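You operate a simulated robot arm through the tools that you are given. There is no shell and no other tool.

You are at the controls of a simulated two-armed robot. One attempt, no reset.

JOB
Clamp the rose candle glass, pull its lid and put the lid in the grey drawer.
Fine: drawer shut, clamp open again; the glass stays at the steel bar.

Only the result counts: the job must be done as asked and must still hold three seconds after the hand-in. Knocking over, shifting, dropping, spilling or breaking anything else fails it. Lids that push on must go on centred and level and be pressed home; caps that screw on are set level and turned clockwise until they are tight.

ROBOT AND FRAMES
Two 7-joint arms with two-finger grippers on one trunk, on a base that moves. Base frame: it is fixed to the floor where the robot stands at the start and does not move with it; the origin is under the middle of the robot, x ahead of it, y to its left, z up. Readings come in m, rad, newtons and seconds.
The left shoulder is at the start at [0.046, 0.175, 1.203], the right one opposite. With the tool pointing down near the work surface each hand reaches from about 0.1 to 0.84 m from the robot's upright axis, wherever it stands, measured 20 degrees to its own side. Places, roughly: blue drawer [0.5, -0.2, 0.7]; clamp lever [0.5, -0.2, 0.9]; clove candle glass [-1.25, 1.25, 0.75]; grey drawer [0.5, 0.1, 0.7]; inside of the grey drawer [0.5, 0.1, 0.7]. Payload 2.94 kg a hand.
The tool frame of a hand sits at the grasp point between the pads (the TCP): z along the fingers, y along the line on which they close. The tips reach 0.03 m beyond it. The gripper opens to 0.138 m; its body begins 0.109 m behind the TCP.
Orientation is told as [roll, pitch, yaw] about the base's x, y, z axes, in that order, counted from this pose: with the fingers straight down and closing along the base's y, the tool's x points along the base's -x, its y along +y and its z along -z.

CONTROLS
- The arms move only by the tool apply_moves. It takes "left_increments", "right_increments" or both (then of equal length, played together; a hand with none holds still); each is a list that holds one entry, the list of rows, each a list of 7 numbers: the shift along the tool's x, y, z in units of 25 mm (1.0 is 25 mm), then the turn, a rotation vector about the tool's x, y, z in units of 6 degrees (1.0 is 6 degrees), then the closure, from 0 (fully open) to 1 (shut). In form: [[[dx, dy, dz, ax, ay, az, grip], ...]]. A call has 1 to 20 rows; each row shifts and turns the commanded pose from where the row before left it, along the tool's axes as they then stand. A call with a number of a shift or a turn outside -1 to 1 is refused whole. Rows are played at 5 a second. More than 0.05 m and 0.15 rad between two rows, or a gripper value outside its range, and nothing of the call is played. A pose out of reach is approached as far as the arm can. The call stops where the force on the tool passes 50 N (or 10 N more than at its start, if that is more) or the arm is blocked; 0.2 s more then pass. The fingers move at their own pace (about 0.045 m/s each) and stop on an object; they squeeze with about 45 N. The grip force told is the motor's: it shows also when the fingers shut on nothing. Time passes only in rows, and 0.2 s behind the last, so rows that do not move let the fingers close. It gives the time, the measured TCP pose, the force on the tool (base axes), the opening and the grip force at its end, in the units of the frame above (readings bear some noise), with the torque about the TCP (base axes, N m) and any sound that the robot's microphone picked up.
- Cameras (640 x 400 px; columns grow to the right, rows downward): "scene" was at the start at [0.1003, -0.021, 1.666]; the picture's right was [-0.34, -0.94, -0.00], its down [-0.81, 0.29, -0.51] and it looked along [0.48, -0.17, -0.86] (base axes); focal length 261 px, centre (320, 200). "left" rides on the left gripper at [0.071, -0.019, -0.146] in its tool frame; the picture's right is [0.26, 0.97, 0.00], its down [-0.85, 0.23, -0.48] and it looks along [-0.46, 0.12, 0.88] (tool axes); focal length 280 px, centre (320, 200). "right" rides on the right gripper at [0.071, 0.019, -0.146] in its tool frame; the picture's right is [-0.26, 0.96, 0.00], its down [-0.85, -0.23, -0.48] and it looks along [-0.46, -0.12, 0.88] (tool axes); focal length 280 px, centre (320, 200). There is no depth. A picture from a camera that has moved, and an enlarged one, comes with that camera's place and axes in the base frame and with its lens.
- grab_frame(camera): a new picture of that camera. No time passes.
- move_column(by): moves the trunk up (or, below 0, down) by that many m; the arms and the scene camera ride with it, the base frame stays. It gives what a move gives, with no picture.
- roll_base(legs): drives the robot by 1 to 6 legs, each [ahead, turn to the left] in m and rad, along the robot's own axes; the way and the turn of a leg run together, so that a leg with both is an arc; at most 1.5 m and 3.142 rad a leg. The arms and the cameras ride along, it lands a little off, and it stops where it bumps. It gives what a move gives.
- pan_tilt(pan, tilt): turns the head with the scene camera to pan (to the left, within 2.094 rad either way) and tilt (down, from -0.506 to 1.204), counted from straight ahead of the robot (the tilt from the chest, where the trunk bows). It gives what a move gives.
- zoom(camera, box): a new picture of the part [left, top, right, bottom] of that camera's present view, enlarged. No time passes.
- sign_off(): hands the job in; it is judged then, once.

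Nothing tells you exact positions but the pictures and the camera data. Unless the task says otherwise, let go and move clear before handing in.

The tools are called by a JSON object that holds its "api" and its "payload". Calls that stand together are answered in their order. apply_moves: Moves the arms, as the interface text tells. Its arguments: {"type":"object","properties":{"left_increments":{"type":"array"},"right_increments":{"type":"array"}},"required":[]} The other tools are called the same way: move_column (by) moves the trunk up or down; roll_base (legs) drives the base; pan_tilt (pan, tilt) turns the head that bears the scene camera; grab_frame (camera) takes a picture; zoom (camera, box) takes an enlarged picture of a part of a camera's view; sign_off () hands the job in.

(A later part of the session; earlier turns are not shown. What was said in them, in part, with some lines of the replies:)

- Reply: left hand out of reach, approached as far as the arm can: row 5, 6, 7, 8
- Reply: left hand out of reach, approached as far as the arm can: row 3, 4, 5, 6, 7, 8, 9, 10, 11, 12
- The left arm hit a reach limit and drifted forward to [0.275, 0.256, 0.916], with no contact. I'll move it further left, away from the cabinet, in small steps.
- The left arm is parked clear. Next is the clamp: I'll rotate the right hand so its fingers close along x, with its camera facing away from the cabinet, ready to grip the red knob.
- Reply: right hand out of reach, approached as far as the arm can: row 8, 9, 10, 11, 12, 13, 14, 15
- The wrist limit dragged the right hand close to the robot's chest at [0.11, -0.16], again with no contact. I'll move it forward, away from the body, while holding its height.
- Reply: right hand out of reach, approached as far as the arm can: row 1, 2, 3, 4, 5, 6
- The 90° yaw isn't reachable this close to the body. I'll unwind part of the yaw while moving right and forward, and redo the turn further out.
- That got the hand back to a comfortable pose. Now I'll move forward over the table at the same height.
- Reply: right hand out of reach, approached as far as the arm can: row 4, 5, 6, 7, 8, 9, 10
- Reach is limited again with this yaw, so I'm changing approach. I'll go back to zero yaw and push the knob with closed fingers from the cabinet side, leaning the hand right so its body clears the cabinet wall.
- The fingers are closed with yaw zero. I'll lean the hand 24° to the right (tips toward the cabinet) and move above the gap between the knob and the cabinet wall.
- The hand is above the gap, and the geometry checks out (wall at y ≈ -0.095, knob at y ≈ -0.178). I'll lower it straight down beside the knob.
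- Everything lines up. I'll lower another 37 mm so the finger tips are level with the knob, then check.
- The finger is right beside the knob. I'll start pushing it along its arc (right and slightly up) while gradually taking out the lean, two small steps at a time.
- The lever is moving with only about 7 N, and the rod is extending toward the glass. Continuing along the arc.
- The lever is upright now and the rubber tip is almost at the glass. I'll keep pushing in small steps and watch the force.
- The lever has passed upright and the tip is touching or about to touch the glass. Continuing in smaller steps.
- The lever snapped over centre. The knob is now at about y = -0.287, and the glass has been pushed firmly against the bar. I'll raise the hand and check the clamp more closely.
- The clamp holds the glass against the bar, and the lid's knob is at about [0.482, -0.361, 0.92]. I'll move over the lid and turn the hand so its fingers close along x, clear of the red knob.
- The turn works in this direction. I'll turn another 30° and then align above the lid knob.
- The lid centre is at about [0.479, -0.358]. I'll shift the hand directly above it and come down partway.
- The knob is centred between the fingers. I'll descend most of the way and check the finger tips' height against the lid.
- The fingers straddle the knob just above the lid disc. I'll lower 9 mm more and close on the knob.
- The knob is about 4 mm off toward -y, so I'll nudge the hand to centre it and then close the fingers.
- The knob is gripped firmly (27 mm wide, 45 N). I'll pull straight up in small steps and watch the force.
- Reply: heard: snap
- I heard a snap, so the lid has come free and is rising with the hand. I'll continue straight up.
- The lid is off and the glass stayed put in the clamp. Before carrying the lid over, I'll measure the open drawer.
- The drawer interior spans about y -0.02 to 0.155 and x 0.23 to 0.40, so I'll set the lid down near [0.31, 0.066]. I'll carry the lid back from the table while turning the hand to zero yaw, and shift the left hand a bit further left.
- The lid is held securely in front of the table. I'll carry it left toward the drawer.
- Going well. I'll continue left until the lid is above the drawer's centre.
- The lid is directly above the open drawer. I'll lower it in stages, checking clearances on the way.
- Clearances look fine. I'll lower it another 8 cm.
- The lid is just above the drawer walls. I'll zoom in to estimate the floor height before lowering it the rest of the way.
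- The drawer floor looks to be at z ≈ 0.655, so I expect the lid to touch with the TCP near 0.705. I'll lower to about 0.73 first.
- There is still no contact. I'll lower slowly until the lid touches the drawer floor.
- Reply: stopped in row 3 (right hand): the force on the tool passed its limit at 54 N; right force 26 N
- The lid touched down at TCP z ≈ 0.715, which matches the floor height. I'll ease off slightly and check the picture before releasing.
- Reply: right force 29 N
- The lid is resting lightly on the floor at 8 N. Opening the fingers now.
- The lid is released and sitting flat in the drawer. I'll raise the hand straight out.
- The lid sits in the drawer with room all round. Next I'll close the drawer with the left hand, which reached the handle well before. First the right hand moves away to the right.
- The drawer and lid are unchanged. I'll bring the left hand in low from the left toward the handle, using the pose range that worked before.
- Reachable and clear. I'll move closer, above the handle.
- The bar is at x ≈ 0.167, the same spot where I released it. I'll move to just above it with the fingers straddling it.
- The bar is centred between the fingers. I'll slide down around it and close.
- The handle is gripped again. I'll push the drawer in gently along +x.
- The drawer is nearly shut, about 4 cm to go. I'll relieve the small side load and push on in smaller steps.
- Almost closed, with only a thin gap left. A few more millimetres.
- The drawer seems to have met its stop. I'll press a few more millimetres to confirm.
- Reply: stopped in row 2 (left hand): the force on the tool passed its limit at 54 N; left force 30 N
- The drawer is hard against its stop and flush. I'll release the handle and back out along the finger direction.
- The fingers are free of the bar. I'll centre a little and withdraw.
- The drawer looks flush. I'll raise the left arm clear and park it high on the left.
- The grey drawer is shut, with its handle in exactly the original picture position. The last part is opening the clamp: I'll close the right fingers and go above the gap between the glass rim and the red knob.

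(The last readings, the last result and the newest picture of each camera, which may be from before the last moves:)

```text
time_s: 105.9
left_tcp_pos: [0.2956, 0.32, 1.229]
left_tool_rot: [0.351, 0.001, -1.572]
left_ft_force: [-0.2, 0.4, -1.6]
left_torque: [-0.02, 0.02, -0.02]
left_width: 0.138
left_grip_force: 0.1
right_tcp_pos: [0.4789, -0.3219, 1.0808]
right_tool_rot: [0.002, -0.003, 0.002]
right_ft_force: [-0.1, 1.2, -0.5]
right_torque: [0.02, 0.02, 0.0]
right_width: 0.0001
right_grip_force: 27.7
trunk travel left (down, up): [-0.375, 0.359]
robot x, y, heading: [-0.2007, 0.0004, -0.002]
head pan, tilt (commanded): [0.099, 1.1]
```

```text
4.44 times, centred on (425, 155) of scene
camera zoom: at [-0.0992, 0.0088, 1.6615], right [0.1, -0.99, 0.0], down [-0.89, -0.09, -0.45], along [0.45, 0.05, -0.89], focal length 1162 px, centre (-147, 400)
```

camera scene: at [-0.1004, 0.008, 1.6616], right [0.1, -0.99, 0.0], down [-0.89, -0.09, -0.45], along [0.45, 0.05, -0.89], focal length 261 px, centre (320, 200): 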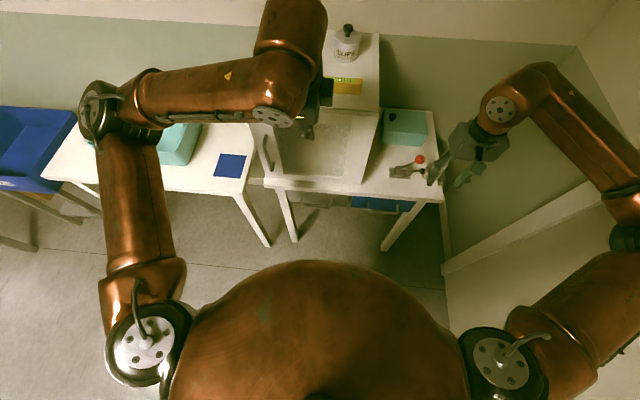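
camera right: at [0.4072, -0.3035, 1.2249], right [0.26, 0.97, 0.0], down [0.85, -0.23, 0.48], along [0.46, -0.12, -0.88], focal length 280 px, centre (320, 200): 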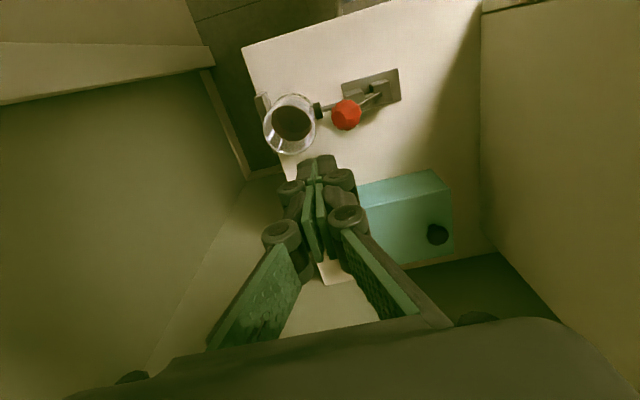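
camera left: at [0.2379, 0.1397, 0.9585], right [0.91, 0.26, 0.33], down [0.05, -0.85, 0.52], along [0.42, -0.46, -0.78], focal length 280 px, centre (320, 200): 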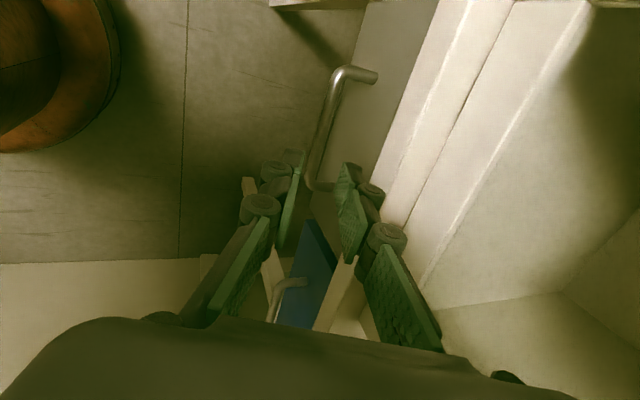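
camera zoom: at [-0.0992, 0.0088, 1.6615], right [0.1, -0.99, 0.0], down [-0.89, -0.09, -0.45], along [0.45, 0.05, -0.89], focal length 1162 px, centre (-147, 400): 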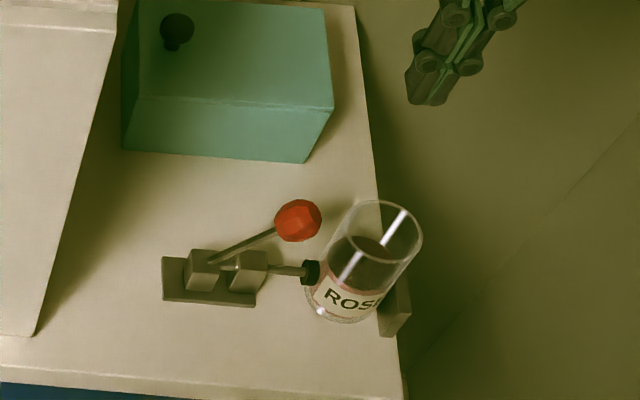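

The gap between rim and knob is narrow, about 2 cm. I'll turn the hand so the flat side of the closed fingers faces the knob.

{"api": "apply_moves", "payload": {"right_increments": [[[0, 0, 0, 0, 0, 1, 1], [0, 0, 0, 0, 0, 1, 1], [0, 0, 0, 0, 0, 1, 1], [0, 0, 0, 0, 0, 1, 1], [0, 0, 0, 0, 0, 1, 1], [0, 0, 0, 0, 0, 1, 1], [0, 0, 0, 0, 0, 1, 1], [0, 0, 0, 0, 0, 1, 1], [0, 0, 0, 0, 0, 1, 1], [0, 0, 0, 0, 0, 1, 1], [0, 0, 0, 0, 0, 1, 1], [0, 0, 0, 0, 0, 1, 1], [0, 0, 0, 0, 0, 1, 1]]]}}

{"api": "grab_frame", "payload": {"camera": "right"}}

{"api": "grab_frame", "payload": {"camera": "scene"}}

```text
time_s: 108.7
left_tcp_pos: [0.2962, 0.3194, 1.2296]
left_tool_rot: [0.351, 0.002, -1.571]
left_ft_force: [0.5, 0.8, -0.4]
left_torque: [0.0, -0.03, 0.04]
left_width: 0.1382
left_grip_force: 0.0
right_tcp_pos: [0.4799, -0.3231, 1.0804]
right_tool_rot: [0.002, 0.001, -1.362]
right_ft_force: [0.0, -0.9, -0.2]
right_torque: [-0.01, -0.02, 0.0]
right_width: 0.0001
right_grip_force: 28.4
trunk travel left (down, up): [-0.375, 0.359]
robot x, y, heading: [-0.2004, -0.0033, -0.001]
head pan, tilt (commanded): [0.099, 1.1]
```

```text
taken
camera right: at [0.4834, -0.2494, 1.2243], right [1.0, -0.06, 0.0], down [-0.05, -0.88, 0.47], along [-0.03, -0.47, -0.88], focal length 280 px, centre (320, 200)
```

right: 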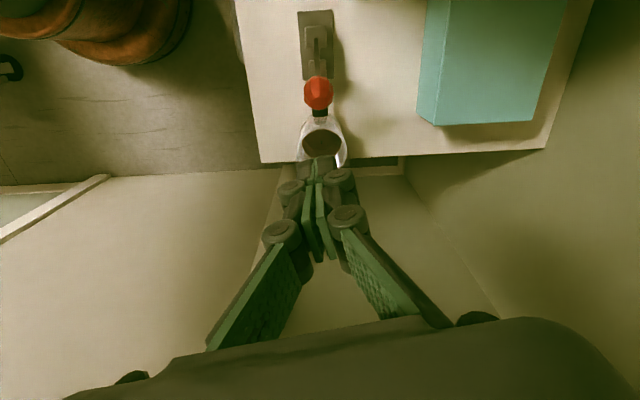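

```text
taken
camera scene: at [-0.0998, 0.0085, 1.6616], right [0.1, -0.99, 0.0], down [-0.89, -0.09, -0.45], along [0.45, 0.05, -0.89], focal length 261 px, centre (320, 200)
```

scene: 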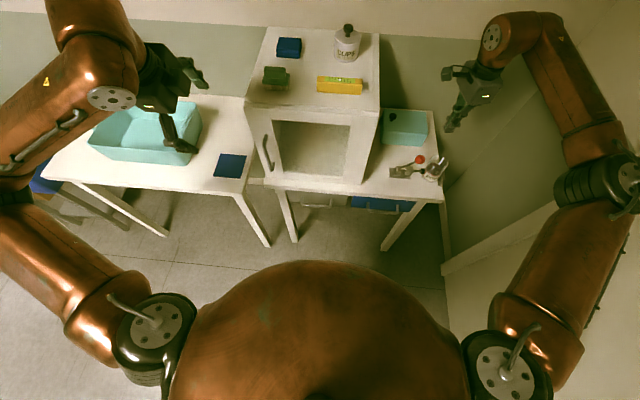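

{"api": "apply_moves", "payload": {"right_increments": [[[0, 0, 0, 0, 0, 1, 1], [0, 0, 0.8, 0, 0, 1, 1], [0, 0, 0.8, 0, 0, 0, 1]]]}}

{"api": "grab_frame", "payload": {"camera": "right"}}

{"api": "zoom", "payload": {"camera": "right", "box": [240, 20, 400, 180]}}

{"api": "zoom", "payload": {"camera": "scene", "box": [380, 100, 480, 190]}}

```text
time_s: 109.5
left_tcp_pos: [0.2948, 0.3198, 1.2283]
left_tool_rot: [0.352, 0.004, -1.571]
left_ft_force: [-0.5, -0.4, -0.4]
left_torque: [-0.01, 0.0, 0.02]
left_width: 0.1379
left_grip_force: 0.1
right_tcp_pos: [0.4776, -0.3224, 1.0389]
right_tool_rot: [0.002, 0.002, -1.569]
right_ft_force: [0.3, 0.0, 0.4]
right_torque: [-0.02, 0.02, 0.0]
right_width: 0.0
right_grip_force: 28.2
trunk travel left (down, up): [-0.375, 0.359]
robot x, y, heading: [-0.201, -0.0008, 0.0]
head pan, tilt (commanded): [0.099, 1.1]
```

```text
taken
camera right: at [0.4969, -0.2526, 1.1845], right [0.96, -0.26, 0.0], down [-0.23, -0.85, 0.47], along [-0.12, -0.46, -0.88], focal length 280 px, centre (320, 200)
```

right: 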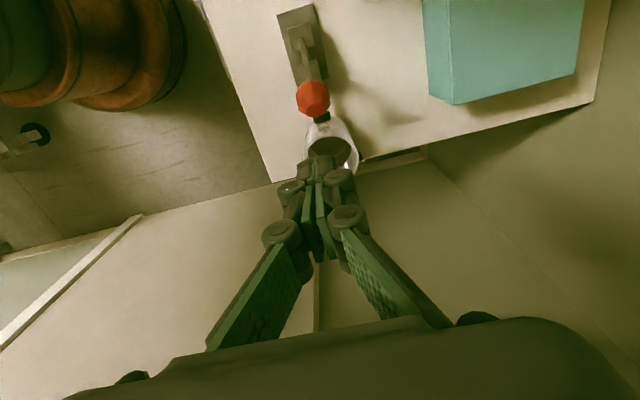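

```text
2.50 times, centred on (320, 100) of right
camera zoom: at [0.4969, -0.2526, 1.1845], right [0.96, -0.26, 0.0], down [-0.23, -0.85, 0.47], along [-0.12, -0.46, -0.88], focal length 701 px, centre (320, 450)
```

zoom: 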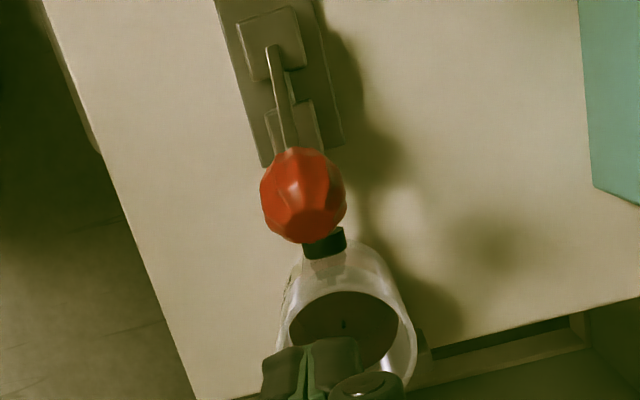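

```text
4.44 times, centred on (430, 145) of scene
camera zoom: at [-0.0996, 0.0083, 1.6615], right [0.1, -0.99, 0.0], down [-0.89, -0.09, -0.45], along [0.45, 0.05, -0.89], focal length 1162 px, centre (-169, 444)
```

zoom: 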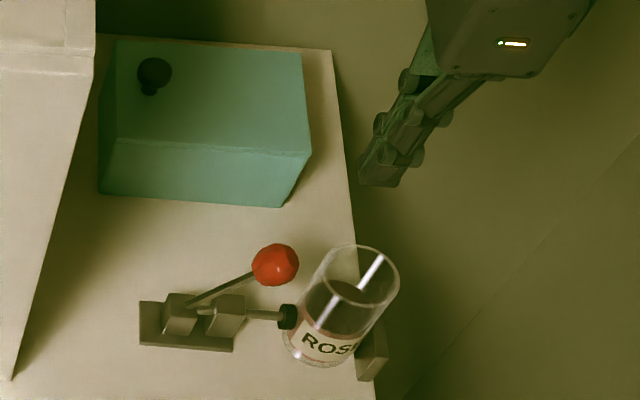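

The hand is at -90° yaw above the gap, and the knob is at about [0.482, -0.292, 0.894]. I'll lower carefully, staying above the glass rim.

{"api": "apply_moves", "payload": {"right_increments": [[[-0.15, 0.12, 0.8, 0, 0, 0, 1], [0, 0, 0.8, 0, 0, 0, 1], [0, 0, 0.8, 0, 0, 0, 1], [0, 0, 0.8, 0, 0, 0, 1], [0, 0, 0.6, 0, 0, 0, 1]]]}}

{"api": "zoom", "payload": {"camera": "right", "box": [220, 40, 420, 220]}}

{"api": "zoom", "payload": {"camera": "scene", "box": [380, 120, 480, 190]}}

```text
time_s: 110.7
left_tcp_pos: [0.2947, 0.3182, 1.2283]
left_tool_rot: [0.35, 0.004, -1.571]
left_ft_force: [-0.3, 0.9, 0.1]
left_torque: [0.02, 0.04, -0.01]
left_width: 0.1378
left_grip_force: 0.0
right_tcp_pos: [0.4829, -0.3265, 0.9451]
right_tool_rot: [0.002, 0.002, -1.569]
right_ft_force: [0.7, -0.6, -0.4]
right_torque: [-0.01, 0.02, 0.02]
right_width: 0.0
right_grip_force: 28.7
trunk travel left (down, up): [-0.375, 0.359]
robot x, y, heading: [-0.198, -0.0019, 0.002]
head pan, tilt (commanded): [0.099, 1.1]
```

```text
2.22 times, centred on (320, 130) of right
camera zoom: at [0.5017, -0.2553, 1.091], right [0.97, -0.26, 0.0], down [-0.23, -0.85, 0.47], along [-0.12, -0.46, -0.88], focal length 623 px, centre (320, 356)
```

zoom: 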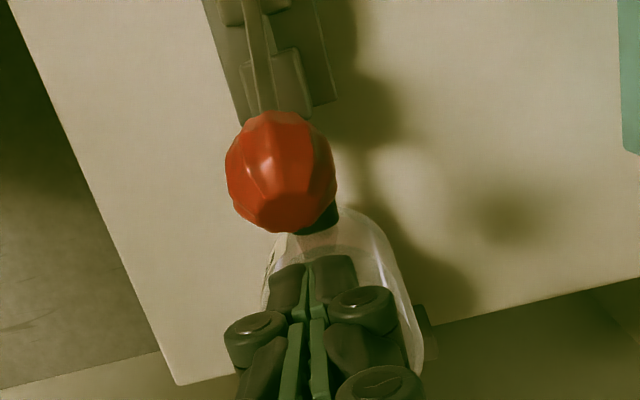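

```text
5.71 times, centred on (430, 155) of scene
camera zoom: at [-0.0994, 0.0084, 1.6615], right [0.1, -0.99, 0.0], down [-0.89, -0.09, -0.45], along [0.45, 0.05, -0.89], focal length 1494 px, centre (-309, 457)
```

zoom: 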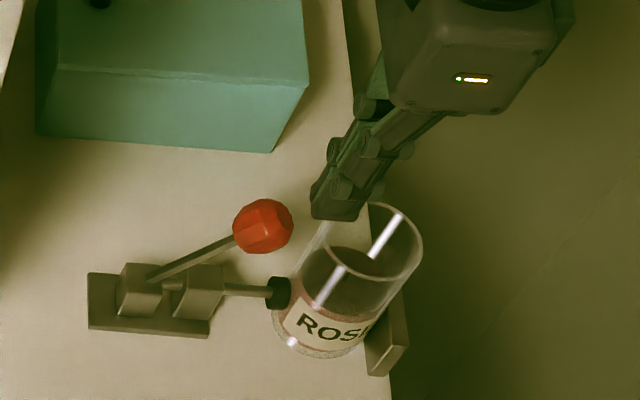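

The tips are 1–2 cm above the rim and beside the knob. I'll lower 16 mm more, still just above the rim, then check.

{"api": "apply_moves", "payload": {"right_increments": [[[0, 0, 0.32, 0, 0, 0, 1], [0, 0, 0.32, 0, 0, 0, 1]]]}}

{"api": "zoom", "payload": {"camera": "right", "box": [220, 40, 420, 220]}}

{"api": "zoom", "payload": {"camera": "scene", "box": [380, 120, 480, 190]}}

```text
time_s: 111.3
left_tcp_pos: [0.2965, 0.3208, 1.2293]
left_tool_rot: [0.351, 0.002, -1.569]
left_ft_force: [0.3, 1.2, -0.2]
left_torque: [-0.03, -0.02, 0.02]
left_width: 0.1382
left_grip_force: 0.1
right_tcp_pos: [0.4814, -0.3245, 0.9296]
right_tool_rot: [0.0, 0.001, -1.569]
right_ft_force: [0.0, -0.2, 0.2]
right_torque: [0.02, -0.04, -0.01]
right_width: 0.0001
right_grip_force: 28.4
trunk travel left (down, up): [-0.375, 0.359]
robot x, y, heading: [-0.1977, -0.0032, 0.002]
head pan, tilt (commanded): [0.099, 1.1]
```

```text
2.22 times, centred on (320, 130) of right
camera zoom: at [0.5013, -0.2542, 1.075], right [0.97, -0.26, 0.0], down [-0.23, -0.85, 0.47], along [-0.12, -0.46, -0.88], focal length 623 px, centre (320, 356)
```

zoom: 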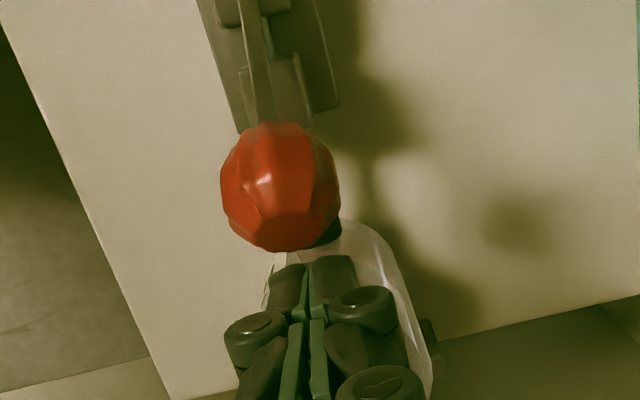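

```text
5.71 times, centred on (430, 155) of scene
camera zoom: at [-0.0997, 0.0085, 1.6616], right [0.1, -0.99, 0.0], down [-0.89, -0.09, -0.45], along [0.45, 0.05, -0.89], focal length 1494 px, centre (-309, 457)
```

zoom: 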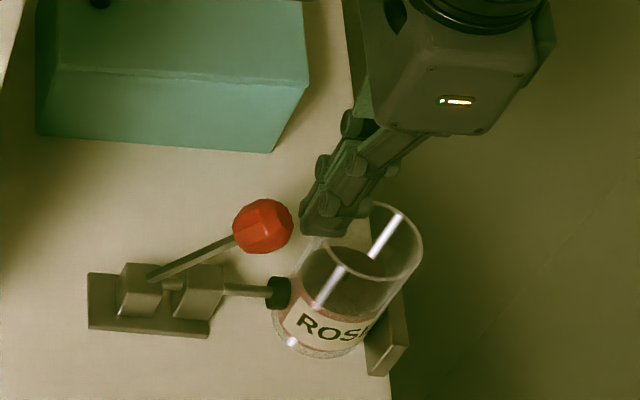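

The finger side is about 6 mm from the knob. Now I'll push toward +y in small steps, with a slight rise to stay clear of the rim.

{"api": "apply_moves", "payload": {"right_increments": [[[0.2, 0, 0, 0, 0, 0, 1], [0.2, 0, 0, 0, 0, 0, 1], [0.2, 0, 0, 0, 0, 0, 1]]]}}

{"api": "zoom", "payload": {"camera": "right", "box": [220, 40, 420, 220]}}

{"api": "zoom", "payload": {"camera": "scene", "box": [380, 120, 480, 190]}}

```text
time_s: 112.1
left_tcp_pos: [0.2917, 0.318, 1.2315]
left_tool_rot: [0.354, 0.004, -1.571]
left_ft_force: [-0.3, 0.3, -0.9]
left_torque: [-0.03, -0.01, 0.04]
left_width: 0.138
left_grip_force: 0.0
right_tcp_pos: [0.4813, -0.3163, 0.9357]
right_tool_rot: [0.011, -0.001, -1.578]
right_ft_force: [1.9, -29.5, 33.5]
right_torque: [-0.42, 0.07, -0.2]
right_width: 0.0057
right_grip_force: 28.1
trunk travel left (down, up): [-0.375, 0.359]
robot x, y, heading: [-0.1973, -0.0011, -0.001]
head pan, tilt (commanded): [0.099, 1.1]
```

```text
2.22 times, centred on (320, 130) of right
camera zoom: at [0.4999, -0.2455, 1.0806], right [0.96, -0.27, 0.01], down [-0.24, -0.85, 0.47], along [-0.12, -0.46, -0.88], focal length 623 px, centre (320, 356)
```

zoom: 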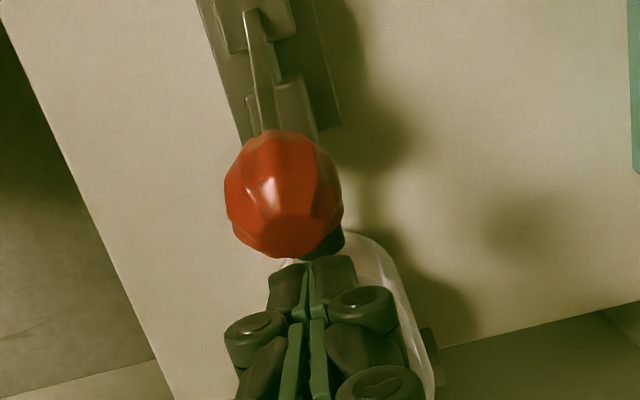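

```text
5.71 times, centred on (430, 155) of scene
camera zoom: at [-0.1034, 0.0059, 1.6623], right [0.1, -1.0, 0.0], down [-0.89, -0.09, -0.46], along [0.45, 0.05, -0.89], focal length 1494 px, centre (-309, 457)
```

zoom: 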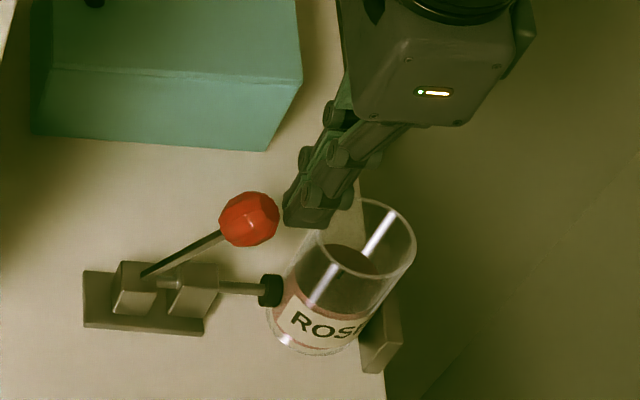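

The finger rode up over the knob (it needs lower contact than the glass allows), so I'm backing off. Gripping the knob from its ±x sides is clear of the glass, so I'll raise the hand and switch to that.

{"api": "apply_moves", "payload": {"right_increments": [[[-0.3, 0, -0.3, 0, 0, 0, 1], [-0.1, 0, -0.8, 0, 0, 0, 1], [0, 0, -0.8, 0, 0, 0, 0.9], [0, 0, -0.8, 0, 0, 0, 0.7], [0, 0, 0, 0, 0, 0, 0.5]]]}}

{"api": "zoom", "payload": {"camera": "scene", "box": [380, 120, 480, 190]}}

{"api": "grab_frame", "payload": {"camera": "right"}}

```text
time_s: 113.3
left_tcp_pos: [0.2958, 0.3188, 1.2277]
left_tool_rot: [0.351, 0.005, -1.57]
left_ft_force: [-0.2, 0.0, -0.5]
left_torque: [0.0, 0.0, -0.03]
left_width: 0.138
left_grip_force: 0.0
right_tcp_pos: [0.4809, -0.3234, 0.9977]
right_tool_rot: [0.001, 0.003, -1.569]
right_ft_force: [0.0, -1.9, -0.7]
right_torque: [0.03, 0.02, -0.03]
right_width: 0.0641
right_grip_force: 0.0
trunk travel left (down, up): [-0.375, 0.359]
robot x, y, heading: [-0.2015, -0.0025, -0.001]
head pan, tilt (commanded): [0.099, 1.1]
```

```text
5.71 times, centred on (430, 155) of scene
camera zoom: at [-0.0993, 0.0078, 1.6615], right [0.1, -0.99, 0.0], down [-0.89, -0.09, -0.45], along [0.45, 0.05, -0.89], focal length 1494 px, centre (-309, 457)
```

zoom: 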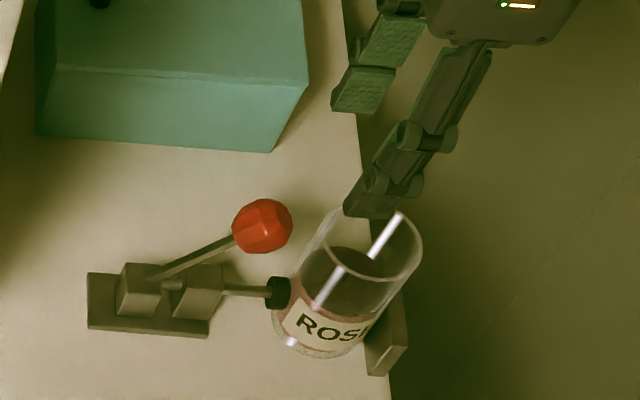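

```text
taken
camera right: at [0.5, -0.2524, 1.1429], right [0.97, -0.26, 0.0], down [-0.23, -0.85, 0.47], along [-0.12, -0.46, -0.88], focal length 280 px, centre (320, 200)
```

right: 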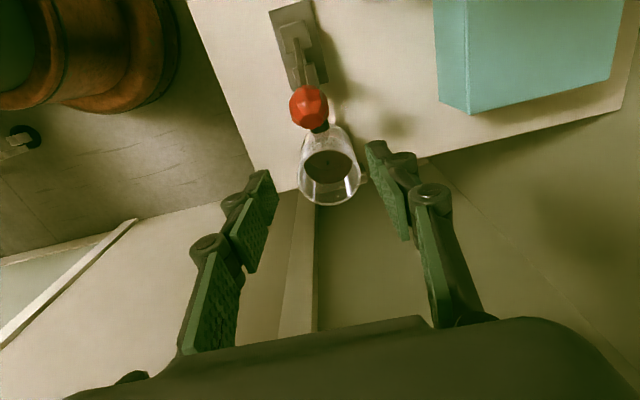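

The glass and lever are unchanged. I'll centre the open fingers over the knob and come down on either side of it.

{"api": "apply_moves", "payload": {"right_increments": [[[0.65, 0, 0, 0, 0, 0, 0.5], [0.65, 0, 0, 0, 0, 0, 0.5], [0, 0, 0.8, 0, 0, 0, 0.55], [0, 0, 0.8, 0, 0, 0, 0.55], [0, 0, 0.8, 0, 0, 0, 0.55]]]}}

{"api": "zoom", "payload": {"camera": "scene", "box": [380, 120, 480, 190]}}

{"api": "zoom", "payload": {"camera": "right", "box": [220, 60, 420, 240]}}

```text
time_s: 114.5
left_tcp_pos: [0.2961, 0.3199, 1.228]
left_tool_rot: [0.351, 0.005, -1.57]
left_ft_force: [0.4, -0.1, -0.3]
left_torque: [0.02, 0.03, 0.01]
left_width: 0.1378
left_grip_force: 0.1
right_tcp_pos: [0.4808, -0.2877, 0.9352]
right_tool_rot: [0.001, 0.004, -1.569]
right_ft_force: [-0.1, -1.1, 0.6]
right_torque: [0.01, 0.03, 0.0]
right_width: 0.0623
right_grip_force: 0.1
trunk travel left (down, up): [-0.375, 0.359]
robot x, y, heading: [-0.1961, -0.001, 0.002]
head pan, tilt (commanded): [0.099, 1.1]
```

```text
5.71 times, centred on (430, 155) of scene
camera zoom: at [-0.0995, 0.0078, 1.6615], right [0.1, -0.99, 0.0], down [-0.89, -0.09, -0.45], along [0.45, 0.05, -0.89], focal length 1494 px, centre (-309, 457)
```

zoom: 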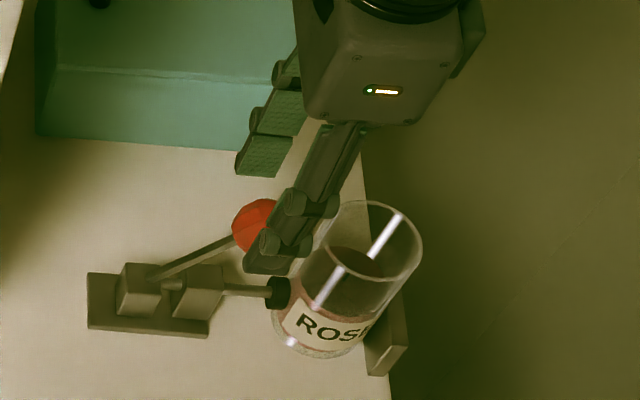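

```text
2.22 times, centred on (320, 150) of right
camera zoom: at [0.4999, -0.2168, 1.0799], right [0.97, -0.26, 0.0], down [-0.23, -0.85, 0.47], along [-0.12, -0.46, -0.88], focal length 623 px, centre (320, 311)
```

zoom: 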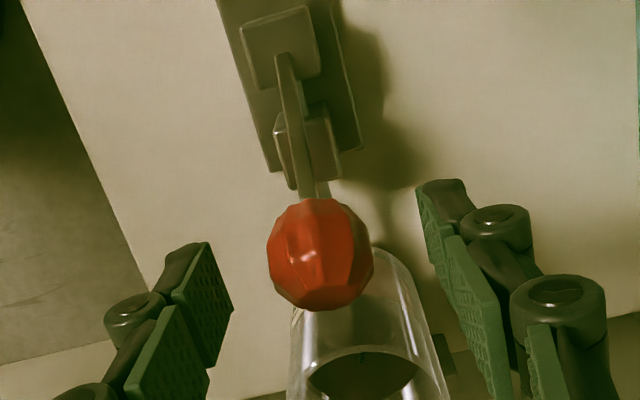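

The knob lies between the fingers. I'll shift 5 mm toward it, lower to knob height and close.

{"api": "apply_moves", "payload": {"right_increments": [[[-0.22, 0, 0.4, 0, 0, 0, 0.55], [0, 0, 0.4, 0, 0, 0, 0.55], [0, 0, 0.4, 0, 0, 0, 0.55]]]}}

{"api": "zoom", "payload": {"camera": "right", "box": [220, 60, 420, 240]}}

{"api": "zoom", "payload": {"camera": "scene", "box": [380, 120, 480, 190]}}

```text
time_s: 115.3
left_tcp_pos: [0.2964, 0.3184, 1.229]
left_tool_rot: [0.351, 0.003, -1.569]
left_ft_force: [-0.7, -0.1, 0.8]
left_torque: [-0.03, 0.0, -0.01]
left_width: 0.138
left_grip_force: 0.1
right_tcp_pos: [0.4812, -0.2931, 0.9058]
right_tool_rot: [0.0, 0.0, -1.569]
right_ft_force: [0.3, -0.6, 0.4]
right_torque: [0.03, 0.0, -0.01]
right_width: 0.0622
right_grip_force: 0.1
trunk travel left (down, up): [-0.375, 0.359]
robot x, y, heading: [-0.2018, -0.0009, -0.001]
head pan, tilt (commanded): [0.099, 1.1]
```

```text
2.22 times, centred on (320, 150) of right
camera zoom: at [0.4997, -0.2229, 1.0509], right [0.97, -0.26, 0.0], down [-0.23, -0.85, 0.47], along [-0.12, -0.46, -0.88], focal length 623 px, centre (320, 311)
```

zoom: 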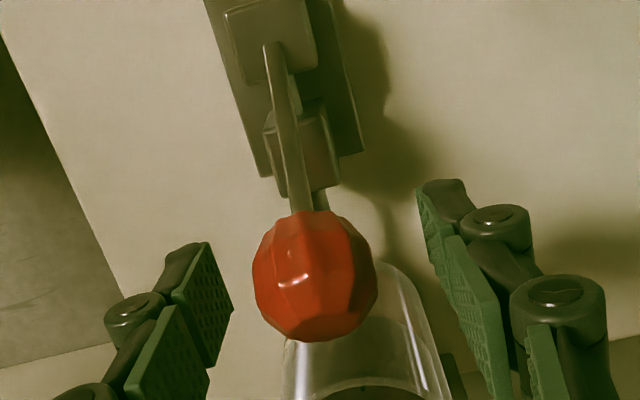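

```text
5.71 times, centred on (430, 155) of scene
camera zoom: at [-0.0996, 0.0081, 1.6616], right [0.1, -0.99, 0.0], down [-0.89, -0.09, -0.45], along [0.45, 0.05, -0.89], focal length 1494 px, centre (-309, 457)
```

zoom: 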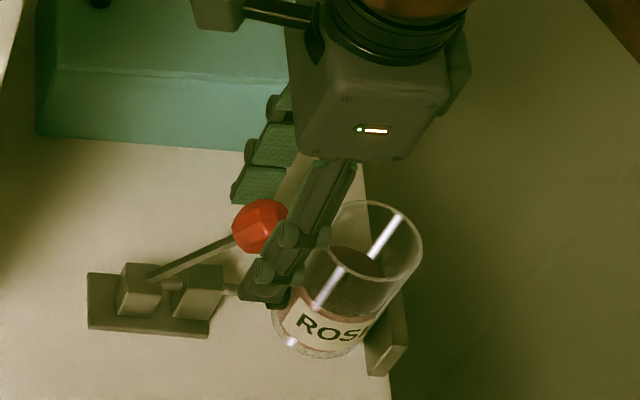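

The knob is centred between the pads. Closing the grip on it.

{"api": "apply_moves", "payload": {"right_increments": [[[0, 0, 0, 0, 0, 0, 0.75], [0, 0, 0, 0, 0, 0, 1], [0, 0, 0, 0, 0, 0, 1], [0, 0, 0, 0, 0, 0, 1], [0, 0, 0, 0, 0, 0, 1]]]}}

{"api": "zoom", "payload": {"camera": "right", "box": [220, 60, 420, 240]}}

```text
time_s: 116.5
left_tcp_pos: [0.2945, 0.3203, 1.2301]
left_tool_rot: [0.351, 0.001, -1.57]
left_ft_force: [-0.9, 0.2, 0.1]
left_torque: [0.0, 0.02, 0.0]
left_width: 0.1379
left_grip_force: 0.0
right_tcp_pos: [0.4801, -0.2929, 0.905]
right_tool_rot: [0.001, 0.001, -1.569]
right_ft_force: [-7.1, 0.1, -1.2]
right_torque: [-0.04, 0.08, 0.05]
right_width: 0.0299
right_grip_force: 45.7
trunk travel left (down, up): [-0.375, 0.359]
robot x, y, heading: [-0.2017, -0.0029, 0.0]
head pan, tilt (commanded): [0.099, 1.1]
```

```text
2.22 times, centred on (320, 150) of right
camera zoom: at [0.4989, -0.2226, 1.0509], right [0.97, -0.26, 0.0], down [-0.23, -0.85, 0.47], along [-0.12, -0.46, -0.88], focal length 623 px, centre (320, 311)
```

zoom: 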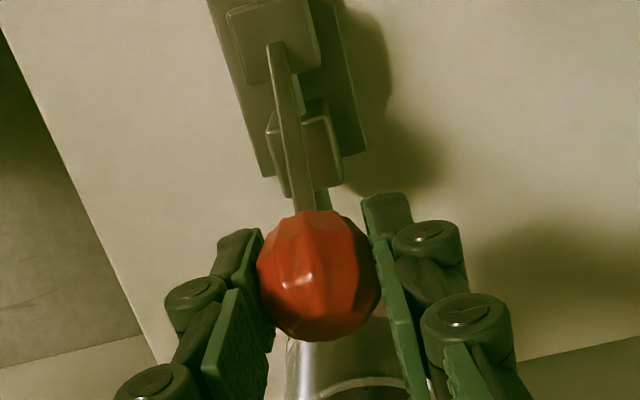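

The knob is gripped (30 mm wide). I'll now draw the lever back along its arc toward +y and up, a couple of steps at a time.

{"api": "apply_moves", "payload": {"right_increments": [[[0.292, 0, -0.188, 0, 0, 0, 1], [0.312, 0, -0.164, 0, 0, 0, 1]]]}}

{"api": "zoom", "payload": {"camera": "right", "box": [220, 60, 420, 240]}}

{"api": "zoom", "payload": {"camera": "scene", "box": [380, 120, 480, 190]}}

```text
time_s: 117.1
left_tcp_pos: [0.2936, 0.3187, 1.229]
left_tool_rot: [0.351, 0.003, -1.57]
left_ft_force: [0.1, -0.2, 0.1]
left_torque: [-0.04, -0.05, -0.02]
left_width: 0.1381
left_grip_force: 0.1
right_tcp_pos: [0.4793, -0.2801, 0.9136]
right_tool_rot: [-0.002, -0.001, -1.571]
right_ft_force: [-14.6, -16.0, -9.1]
right_torque: [-1.64, -0.01, -0.03]
right_width: 0.0303
right_grip_force: 45.0
trunk travel left (down, up): [-0.375, 0.359]
robot x, y, heading: [-0.1977, -0.0001, 0.004]
head pan, tilt (commanded): [0.099, 1.1]
```

```text
2.22 times, centred on (320, 150) of right
camera zoom: at [0.4994, -0.2095, 1.0589], right [0.96, -0.26, 0.0], down [-0.23, -0.85, 0.48], along [-0.13, -0.46, -0.88], focal length 623 px, centre (320, 311)
```

zoom: 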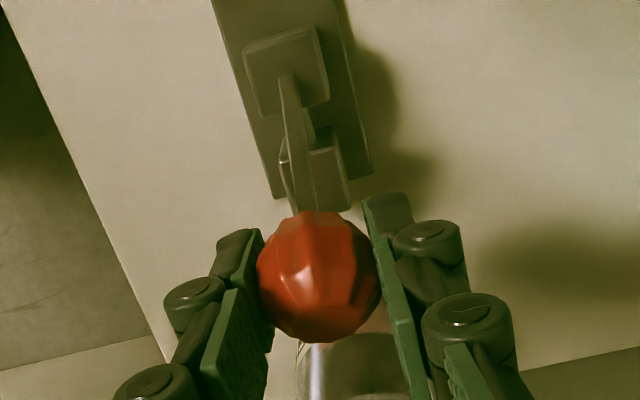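

```text
5.71 times, centred on (430, 155) of scene
camera zoom: at [-0.1011, 0.0068, 1.6616], right [0.1, -1.0, 0.0], down [-0.89, -0.09, -0.45], along [0.45, 0.05, -0.89], focal length 1494 px, centre (-309, 457)
```

zoom: 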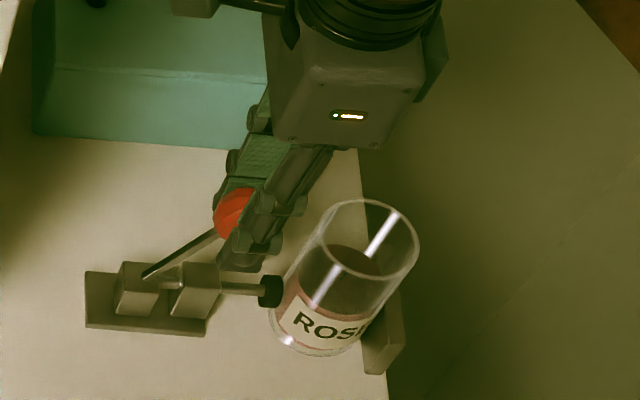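

The lever is following the hand. Continuing along the arc, with a small x correction to relieve side load.

{"api": "apply_moves", "payload": {"right_increments": [[[0.324, -0.06, -0.132, 0, 0, 0, 1], [0.336, 0, -0.108, 0, 0, 0, 1]]]}}

{"api": "zoom", "payload": {"camera": "right", "box": [220, 60, 420, 240]}}

{"api": "zoom", "payload": {"camera": "scene", "box": [380, 120, 480, 190]}}

```text
time_s: 117.7
left_tcp_pos: [0.2969, 0.3177, 1.2296]
left_tool_rot: [0.35, 0.003, -1.57]
left_ft_force: [0.0, 0.0, -0.5]
left_torque: [0.01, -0.05, 0.02]
left_width: 0.1381
left_grip_force: 0.1
right_tcp_pos: [0.4779, -0.264, 0.9207]
right_tool_rot: [0.002, 0.003, -1.571]
right_ft_force: [-9.4, -15.2, -7.6]
right_torque: [-1.56, 0.17, 0.11]
right_width: 0.0304
right_grip_force: 44.7
trunk travel left (down, up): [-0.375, 0.359]
robot x, y, heading: [-0.2002, 0.0008, 0.001]
head pan, tilt (commanded): [0.099, 1.1]
```

```text
2.22 times, centred on (320, 150) of right
camera zoom: at [0.4988, -0.1937, 1.0663], right [0.97, -0.26, 0.0], down [-0.23, -0.85, 0.47], along [-0.12, -0.46, -0.88], focal length 623 px, centre (320, 311)
```

zoom: 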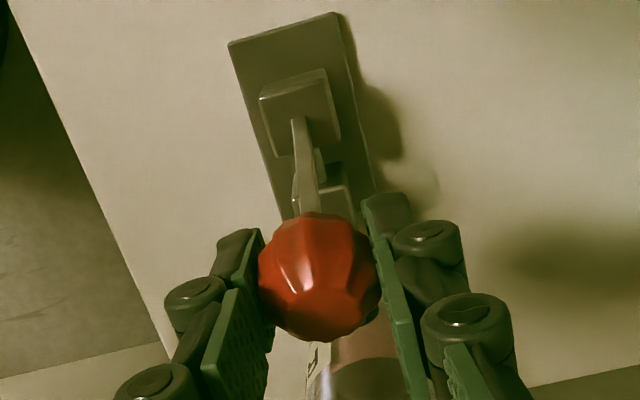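

```text
5.71 times, centred on (430, 155) of scene
camera zoom: at [-0.1001, 0.006, 1.6616], right [0.1, -0.99, 0.0], down [-0.89, -0.09, -0.45], along [0.45, 0.05, -0.89], focal length 1494 px, centre (-309, 457)
```

zoom: 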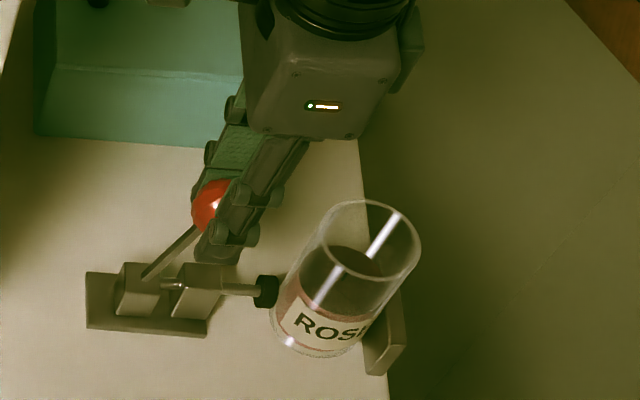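

The rubber tip is retracting from the glass, which stays put at the bar. Continuing to upright.

{"api": "apply_moves", "payload": {"right_increments": [[[0.34, -0.03, -0.076, 0, 0, 0, 1], [0.348, 0, -0.044, 0, 0, 0, 1], [0.352, 0, -0.016, 0, 0, 0, 1]]]}}

{"api": "zoom", "payload": {"camera": "right", "box": [220, 60, 420, 240]}}

{"api": "zoom", "payload": {"camera": "scene", "box": [380, 120, 480, 190]}}

```text
time_s: 118.5
left_tcp_pos: [0.2953, 0.3191, 1.2299]
left_tool_rot: [0.35, 0.002, -1.572]
left_ft_force: [0.9, -0.4, 0.2]
left_torque: [-0.01, -0.02, 0.02]
left_width: 0.1379
left_grip_force: 0.0
right_tcp_pos: [0.4799, -0.2385, 0.9243]
right_tool_rot: [0.002, 0.002, -1.572]
right_ft_force: [-8.4, -17.4, -3.7]
right_torque: [-1.58, 0.22, 0.12]
right_width: 0.0303
right_grip_force: 44.7
trunk travel left (down, up): [-0.375, 0.359]
robot x, y, heading: [-0.1968, -0.0033, 0.001]
head pan, tilt (commanded): [0.099, 1.1]
```

```text
2.22 times, centred on (320, 150) of right
camera zoom: at [0.4989, -0.1678, 1.0701], right [0.97, -0.26, 0.0], down [-0.23, -0.85, 0.47], along [-0.12, -0.46, -0.88], focal length 623 px, centre (320, 311)
```

zoom: 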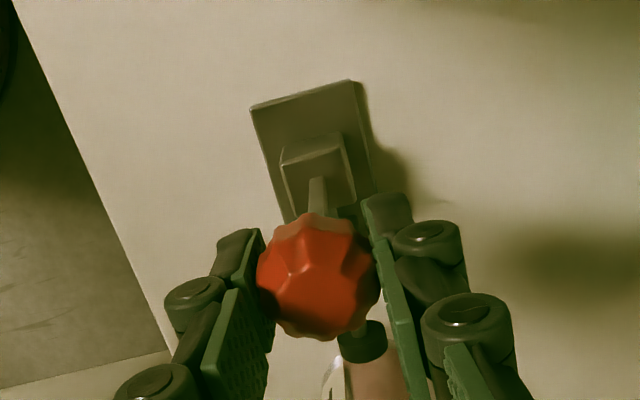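

```text
5.71 times, centred on (430, 155) of scene
camera zoom: at [-0.1005, 0.0062, 1.6616], right [0.1, -0.99, 0.0], down [-0.89, -0.09, -0.45], along [0.45, 0.05, -0.89], focal length 1494 px, centre (-309, 457)
```

zoom: 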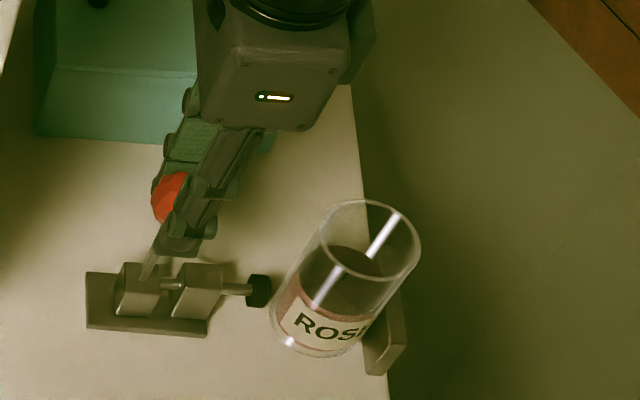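

The lever is upright and the tip is well clear of the glass. I'll continue over toward the open side, keeping the hand's camera clear of the cabinet wall.

{"api": "apply_moves", "payload": {"right_increments": [[[0.352, -0.03, 0.016, 0, 0, 0, 1], [0.348, 0, 0.044, 0, 0, 0, 1], [0.34, 0, 0.076, 0, 0, 0, 1], [0.336, 0, 0.108, 0, 0, 0, 1]]]}}

{"api": "grab_frame", "payload": {"camera": "right"}}

{"api": "zoom", "payload": {"camera": "scene", "box": [350, 100, 480, 190]}}

```text
time_s: 119.5
left_tcp_pos: [0.2959, 0.3173, 1.2294]
left_tool_rot: [0.351, 0.003, -1.571]
left_ft_force: [-0.5, -0.4, 0.2]
left_torque: [0.02, -0.01, -0.01]
left_width: 0.138
left_grip_force: 0.1
right_tcp_pos: [0.4789, -0.2041, 0.9175]
right_tool_rot: [0.004, 0.002, -1.571]
right_ft_force: [5.3, -15.4, 1.0]
right_torque: [-1.48, 0.15, -0.03]
right_width: 0.0304
right_grip_force: 45.0
trunk travel left (down, up): [-0.375, 0.359]
robot x, y, heading: [-0.2006, -0.0024, -0.003]
head pan, tilt (commanded): [0.099, 1.1]
```

```text
taken
camera right: at [0.4985, -0.1331, 1.0638], right [0.97, -0.26, 0.0], down [-0.23, -0.85, 0.47], along [-0.12, -0.46, -0.88], focal length 280 px, centre (320, 200)
```

right: 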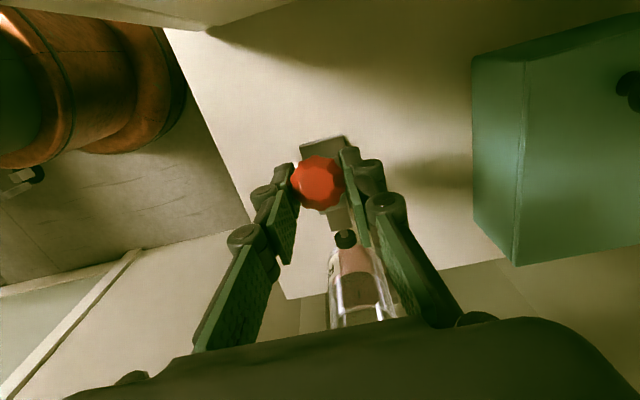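

```text
4.44 times, centred on (415, 145) of scene
camera zoom: at [-0.0992, 0.0064, 1.6616], right [0.1, -0.99, 0.0], down [-0.89, -0.09, -0.45], along [0.45, 0.05, -0.89], focal length 1162 px, centre (-102, 444)
```

zoom: 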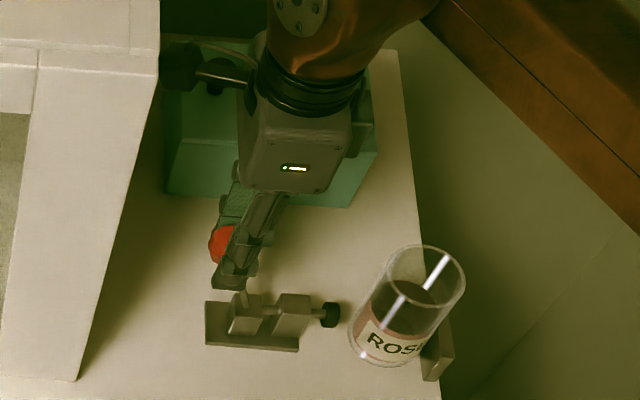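

The lever is about 20° past upright on the open side. I'll release the knob here, since the camera would come too close to the cabinet, then finish with a push from the glass side.

{"api": "apply_moves", "payload": {"right_increments": [[[0, 0, 0, 0, 0, 0, 0.8], [0, 0, 0, 0, 0, 0, 0.55], [0, 0, 0, 0, 0, 0, 0.5], [0, 0, 0, 0, 0, 0, 0.5]]]}}

{"api": "grab_frame", "payload": {"camera": "right"}}

{"api": "zoom", "payload": {"camera": "scene", "box": [350, 100, 480, 190]}}

```text
time_s: 120.5
left_tcp_pos: [0.2954, 0.3206, 1.2283]
left_tool_rot: [0.352, 0.002, -1.571]
left_ft_force: [0.6, -0.3, 1.2]
left_torque: [0.0, -0.03, 0.01]
left_width: 0.1381
left_grip_force: 0.0
right_tcp_pos: [0.4787, -0.2006, 0.9177]
right_tool_rot: [0.003, 0.001, -1.57]
right_ft_force: [0.5, -0.5, -0.4]
right_torque: [-0.03, 0.0, 0.0]
right_width: 0.0692
right_grip_force: 0.1
trunk travel left (down, up): [-0.375, 0.359]
robot x, y, heading: [-0.1975, 0.0024, -0.002]
head pan, tilt (commanded): [0.099, 1.1]
```

```text
taken
camera right: at [0.4974, -0.1309, 1.0639], right [0.97, -0.26, 0.0], down [-0.23, -0.85, 0.47], along [-0.12, -0.46, -0.88], focal length 280 px, centre (320, 200)
```

right: 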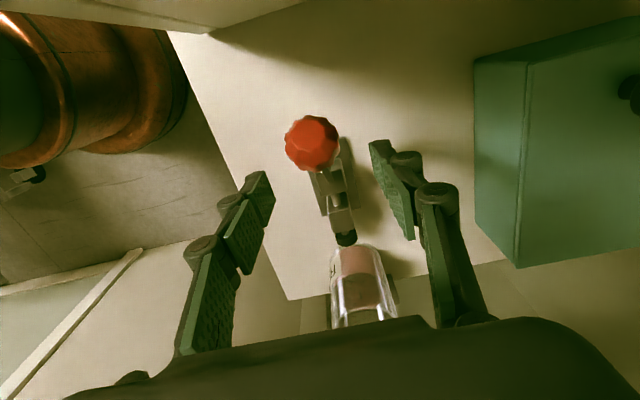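

```text
4.44 times, centred on (415, 145) of scene
camera zoom: at [-0.1, 0.0085, 1.6616], right [0.1, -0.99, 0.0], down [-0.89, -0.09, -0.45], along [0.45, 0.05, -0.89], focal length 1162 px, centre (-102, 444)
```

zoom: 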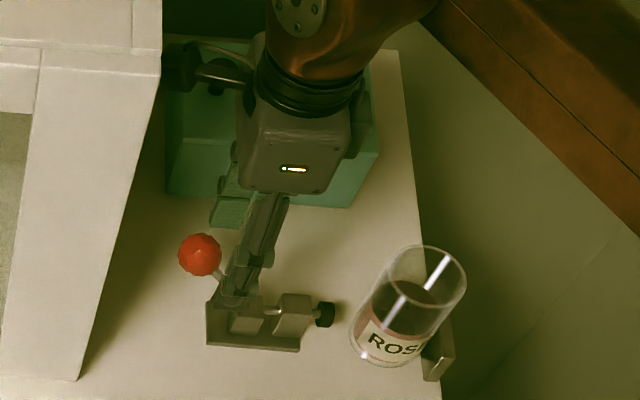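

The lever sprang fully back to its original open position (knob at y ≈ -0.178). The plunger is retracted and the glass is still against the bar. I'll raise the hand straight up and move away.

{"api": "apply_moves", "payload": {"right_increments": [[[0, 0, -0.6, 0, 0, 0, 0.5], [0, 0, -1, 0, 0, 0, 0.5], [0, 0, -1, 0, 0, 0, 0.5], [0, 0, -1, 0, 0, 0, 0.5], [0, 0, -1, 0, 0, 0, 0.5], [0, 0, -1, 0, 0, 0, 0.5], [0, 0, -1, 0, 0, 0, 0.5], [-1, 0, 0, 0, 0, 0, 0.5], [-1, 0, 0, 0, 0, 0, 0.5], [-1, 0, 0, 0, 0, 0, 0.5], [-1, 0, 0, 0, 0, 0, 0.5]]]}}

{"api": "grab_frame", "payload": {"camera": "right"}}

{"api": "zoom", "payload": {"camera": "scene", "box": [350, 100, 480, 190]}}

```text
time_s: 122.9
left_tcp_pos: [0.2947, 0.3191, 1.2294]
left_tool_rot: [0.352, 0.004, -1.571]
left_ft_force: [1.0, -0.1, 1.3]
left_torque: [0.01, 0.0, -0.02]
left_width: 0.1381
left_grip_force: 0.1
right_tcp_pos: [0.477, -0.3019, 1.0833]
right_tool_rot: [0.0, 0.001, -1.569]
right_ft_force: [-0.3, 0.0, 0.2]
right_torque: [-0.01, -0.04, -0.04]
right_width: 0.0687
right_grip_force: 0.1
trunk travel left (down, up): [-0.375, 0.359]
robot x, y, heading: [-0.196, -0.0001, -0.002]
head pan, tilt (commanded): [0.099, 1.1]
```

```text
taken
camera right: at [0.4959, -0.2319, 1.2295], right [0.97, -0.26, 0.0], down [-0.23, -0.85, 0.47], along [-0.12, -0.46, -0.88], focal length 280 px, centre (320, 200)
```

right: 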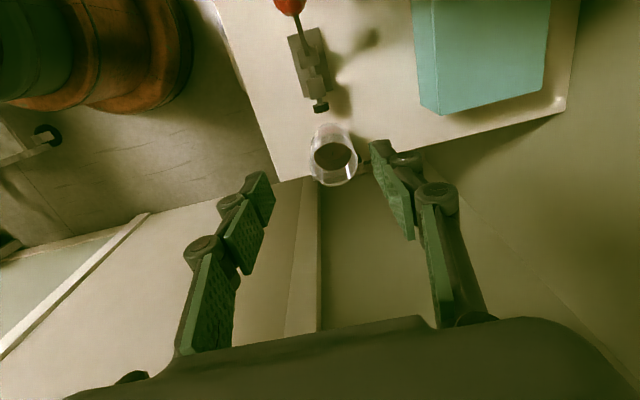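

```text
4.44 times, centred on (415, 145) of scene
camera zoom: at [-0.1, 0.0073, 1.6616], right [0.1, -0.99, 0.0], down [-0.89, -0.09, -0.45], along [0.45, 0.05, -0.89], focal length 1162 px, centre (-102, 444)
```

zoom: 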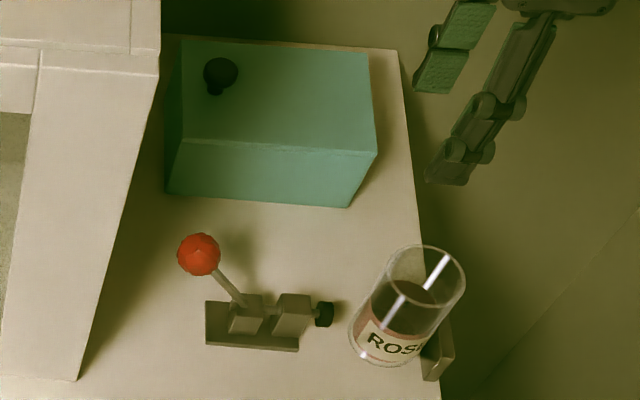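

The clamp is open, the glass stands at the steel bar, and nothing else has moved. I'll draw the right hand back from the table and take one last overview.

{"api": "apply_moves", "payload": {"right_increments": [[[0, -0.7, -0.2, 0, 0, -1, 0.5], [0.074, -0.697, -0.2, 0, 0, -1, 0.5], [0.146, -0.685, -0.2, 0, 0, -1, 0.5], [0.216, -0.666, 0, 0, 0, -1, 0.5], [0.285, -0.64, 0, 0, 0, -1, 0.5], [0.35, -0.606, 0, 0, 0, -1, 0.5], [0.412, -0.566, 0, 0, 0, -1, 0.5], [0.468, -0.52, 0, 0, 0, -1, 0.5], [0.52, -0.468, 0, 0, 0, -1, 0.5], [0.566, -0.412, 0, 0, 0, -1, 0.5]]]}}

{"api": "grab_frame", "payload": {"camera": "scene"}}

{"api": "zoom", "payload": {"camera": "scene", "box": [260, 130, 460, 255]}}

{"api": "zoom", "payload": {"camera": "scene", "box": [230, 15, 400, 120]}}

```text
time_s: 125.1
left_tcp_pos: [0.2952, 0.3204, 1.228]
left_tool_rot: [0.351, 0.002, -1.571]
left_ft_force: [0.1, -0.1, -0.1]
left_torque: [0.0, -0.01, 0.01]
left_width: 0.1378
left_grip_force: 0.1
right_tcp_pos: [0.3025, -0.3023, 1.0978]
right_tool_rot: [0.005, -0.002, -0.52]
right_ft_force: [0.6, 0.4, -0.7]
right_torque: [-0.03, -0.02, -0.02]
right_width: 0.069
right_grip_force: 0.1
trunk travel left (down, up): [-0.375, 0.359]
robot x, y, heading: [-0.2008, -0.0015, -0.0]
head pan, tilt (commanded): [0.099, 1.1]
```

```text
taken
camera scene: at [-0.1003, 0.0079, 1.6616], right [0.1, -0.99, 0.0], down [-0.89, -0.09, -0.45], along [0.45, 0.05, -0.89], focal length 261 px, centre (320, 200)
```

scene: 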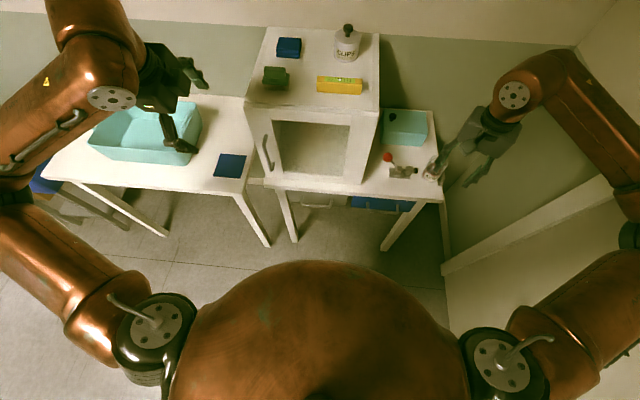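

```text
3.20 times, centred on (360, 192) of scene
camera zoom: at [-0.1003, 0.0079, 1.6616], right [0.1, -0.99, 0.0], down [-0.89, -0.09, -0.45], along [0.45, 0.05, -0.89], focal length 837 px, centre (192, 224)
```

zoom: 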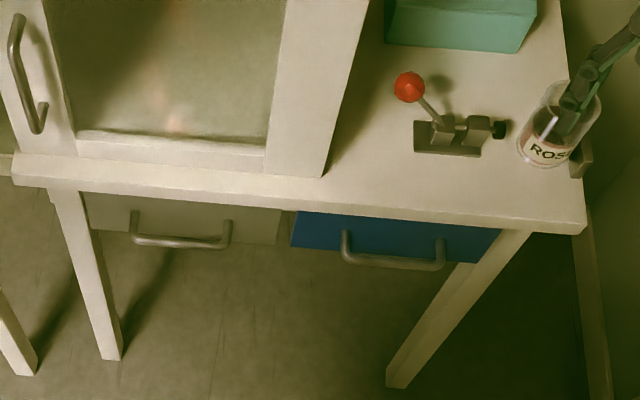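

```text
3.76 times, centred on (315, 68) of scene
camera zoom: at [-0.1003, 0.0079, 1.6616], right [0.1, -0.99, 0.0], down [-0.89, -0.09, -0.45], along [0.45, 0.05, -0.89], focal length 984 px, centre (339, 699)
```

zoom: 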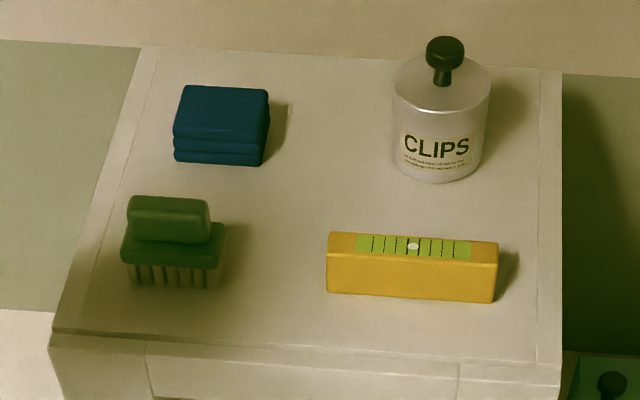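

The lid is in the grey drawer and the drawer is shut. The clamp lever and plunger are back in their original open position, the rose glass stands at the steel bar, and both hands are empty and clear. The other items I could see are where they started, so I'm handing in.

{"api": "sign_off", "payload": {}}

```text
The job is handed in.
```

I handed in the job with every part done. I have no verdict from the judging, so this is based on the final pictures.

- **Lid:** it came off the rose candle glass with a snap and now lies flat on the floor of the grey drawer.
- **Drawer:** it is shut. I pushed it against its stop, and in the last picture the handle is exactly where it was at the start.
- **Clamp:** it is open, with the lever and plunger back in their starting positions.
- **Glass:** it stands against the steel bar. Clamping moved it about 1 cm from its starting spot.
- **Everything else:** the items on the cabinet, the teal box and the blue drawer look untouched in the last pictures. Both hands are empty and clear of the table.

My first try at opening the clamp, a push from the glass side, failed because the finger rode up over the knob. I backed off and gripped the knob from its sides instead. The glass did not move.
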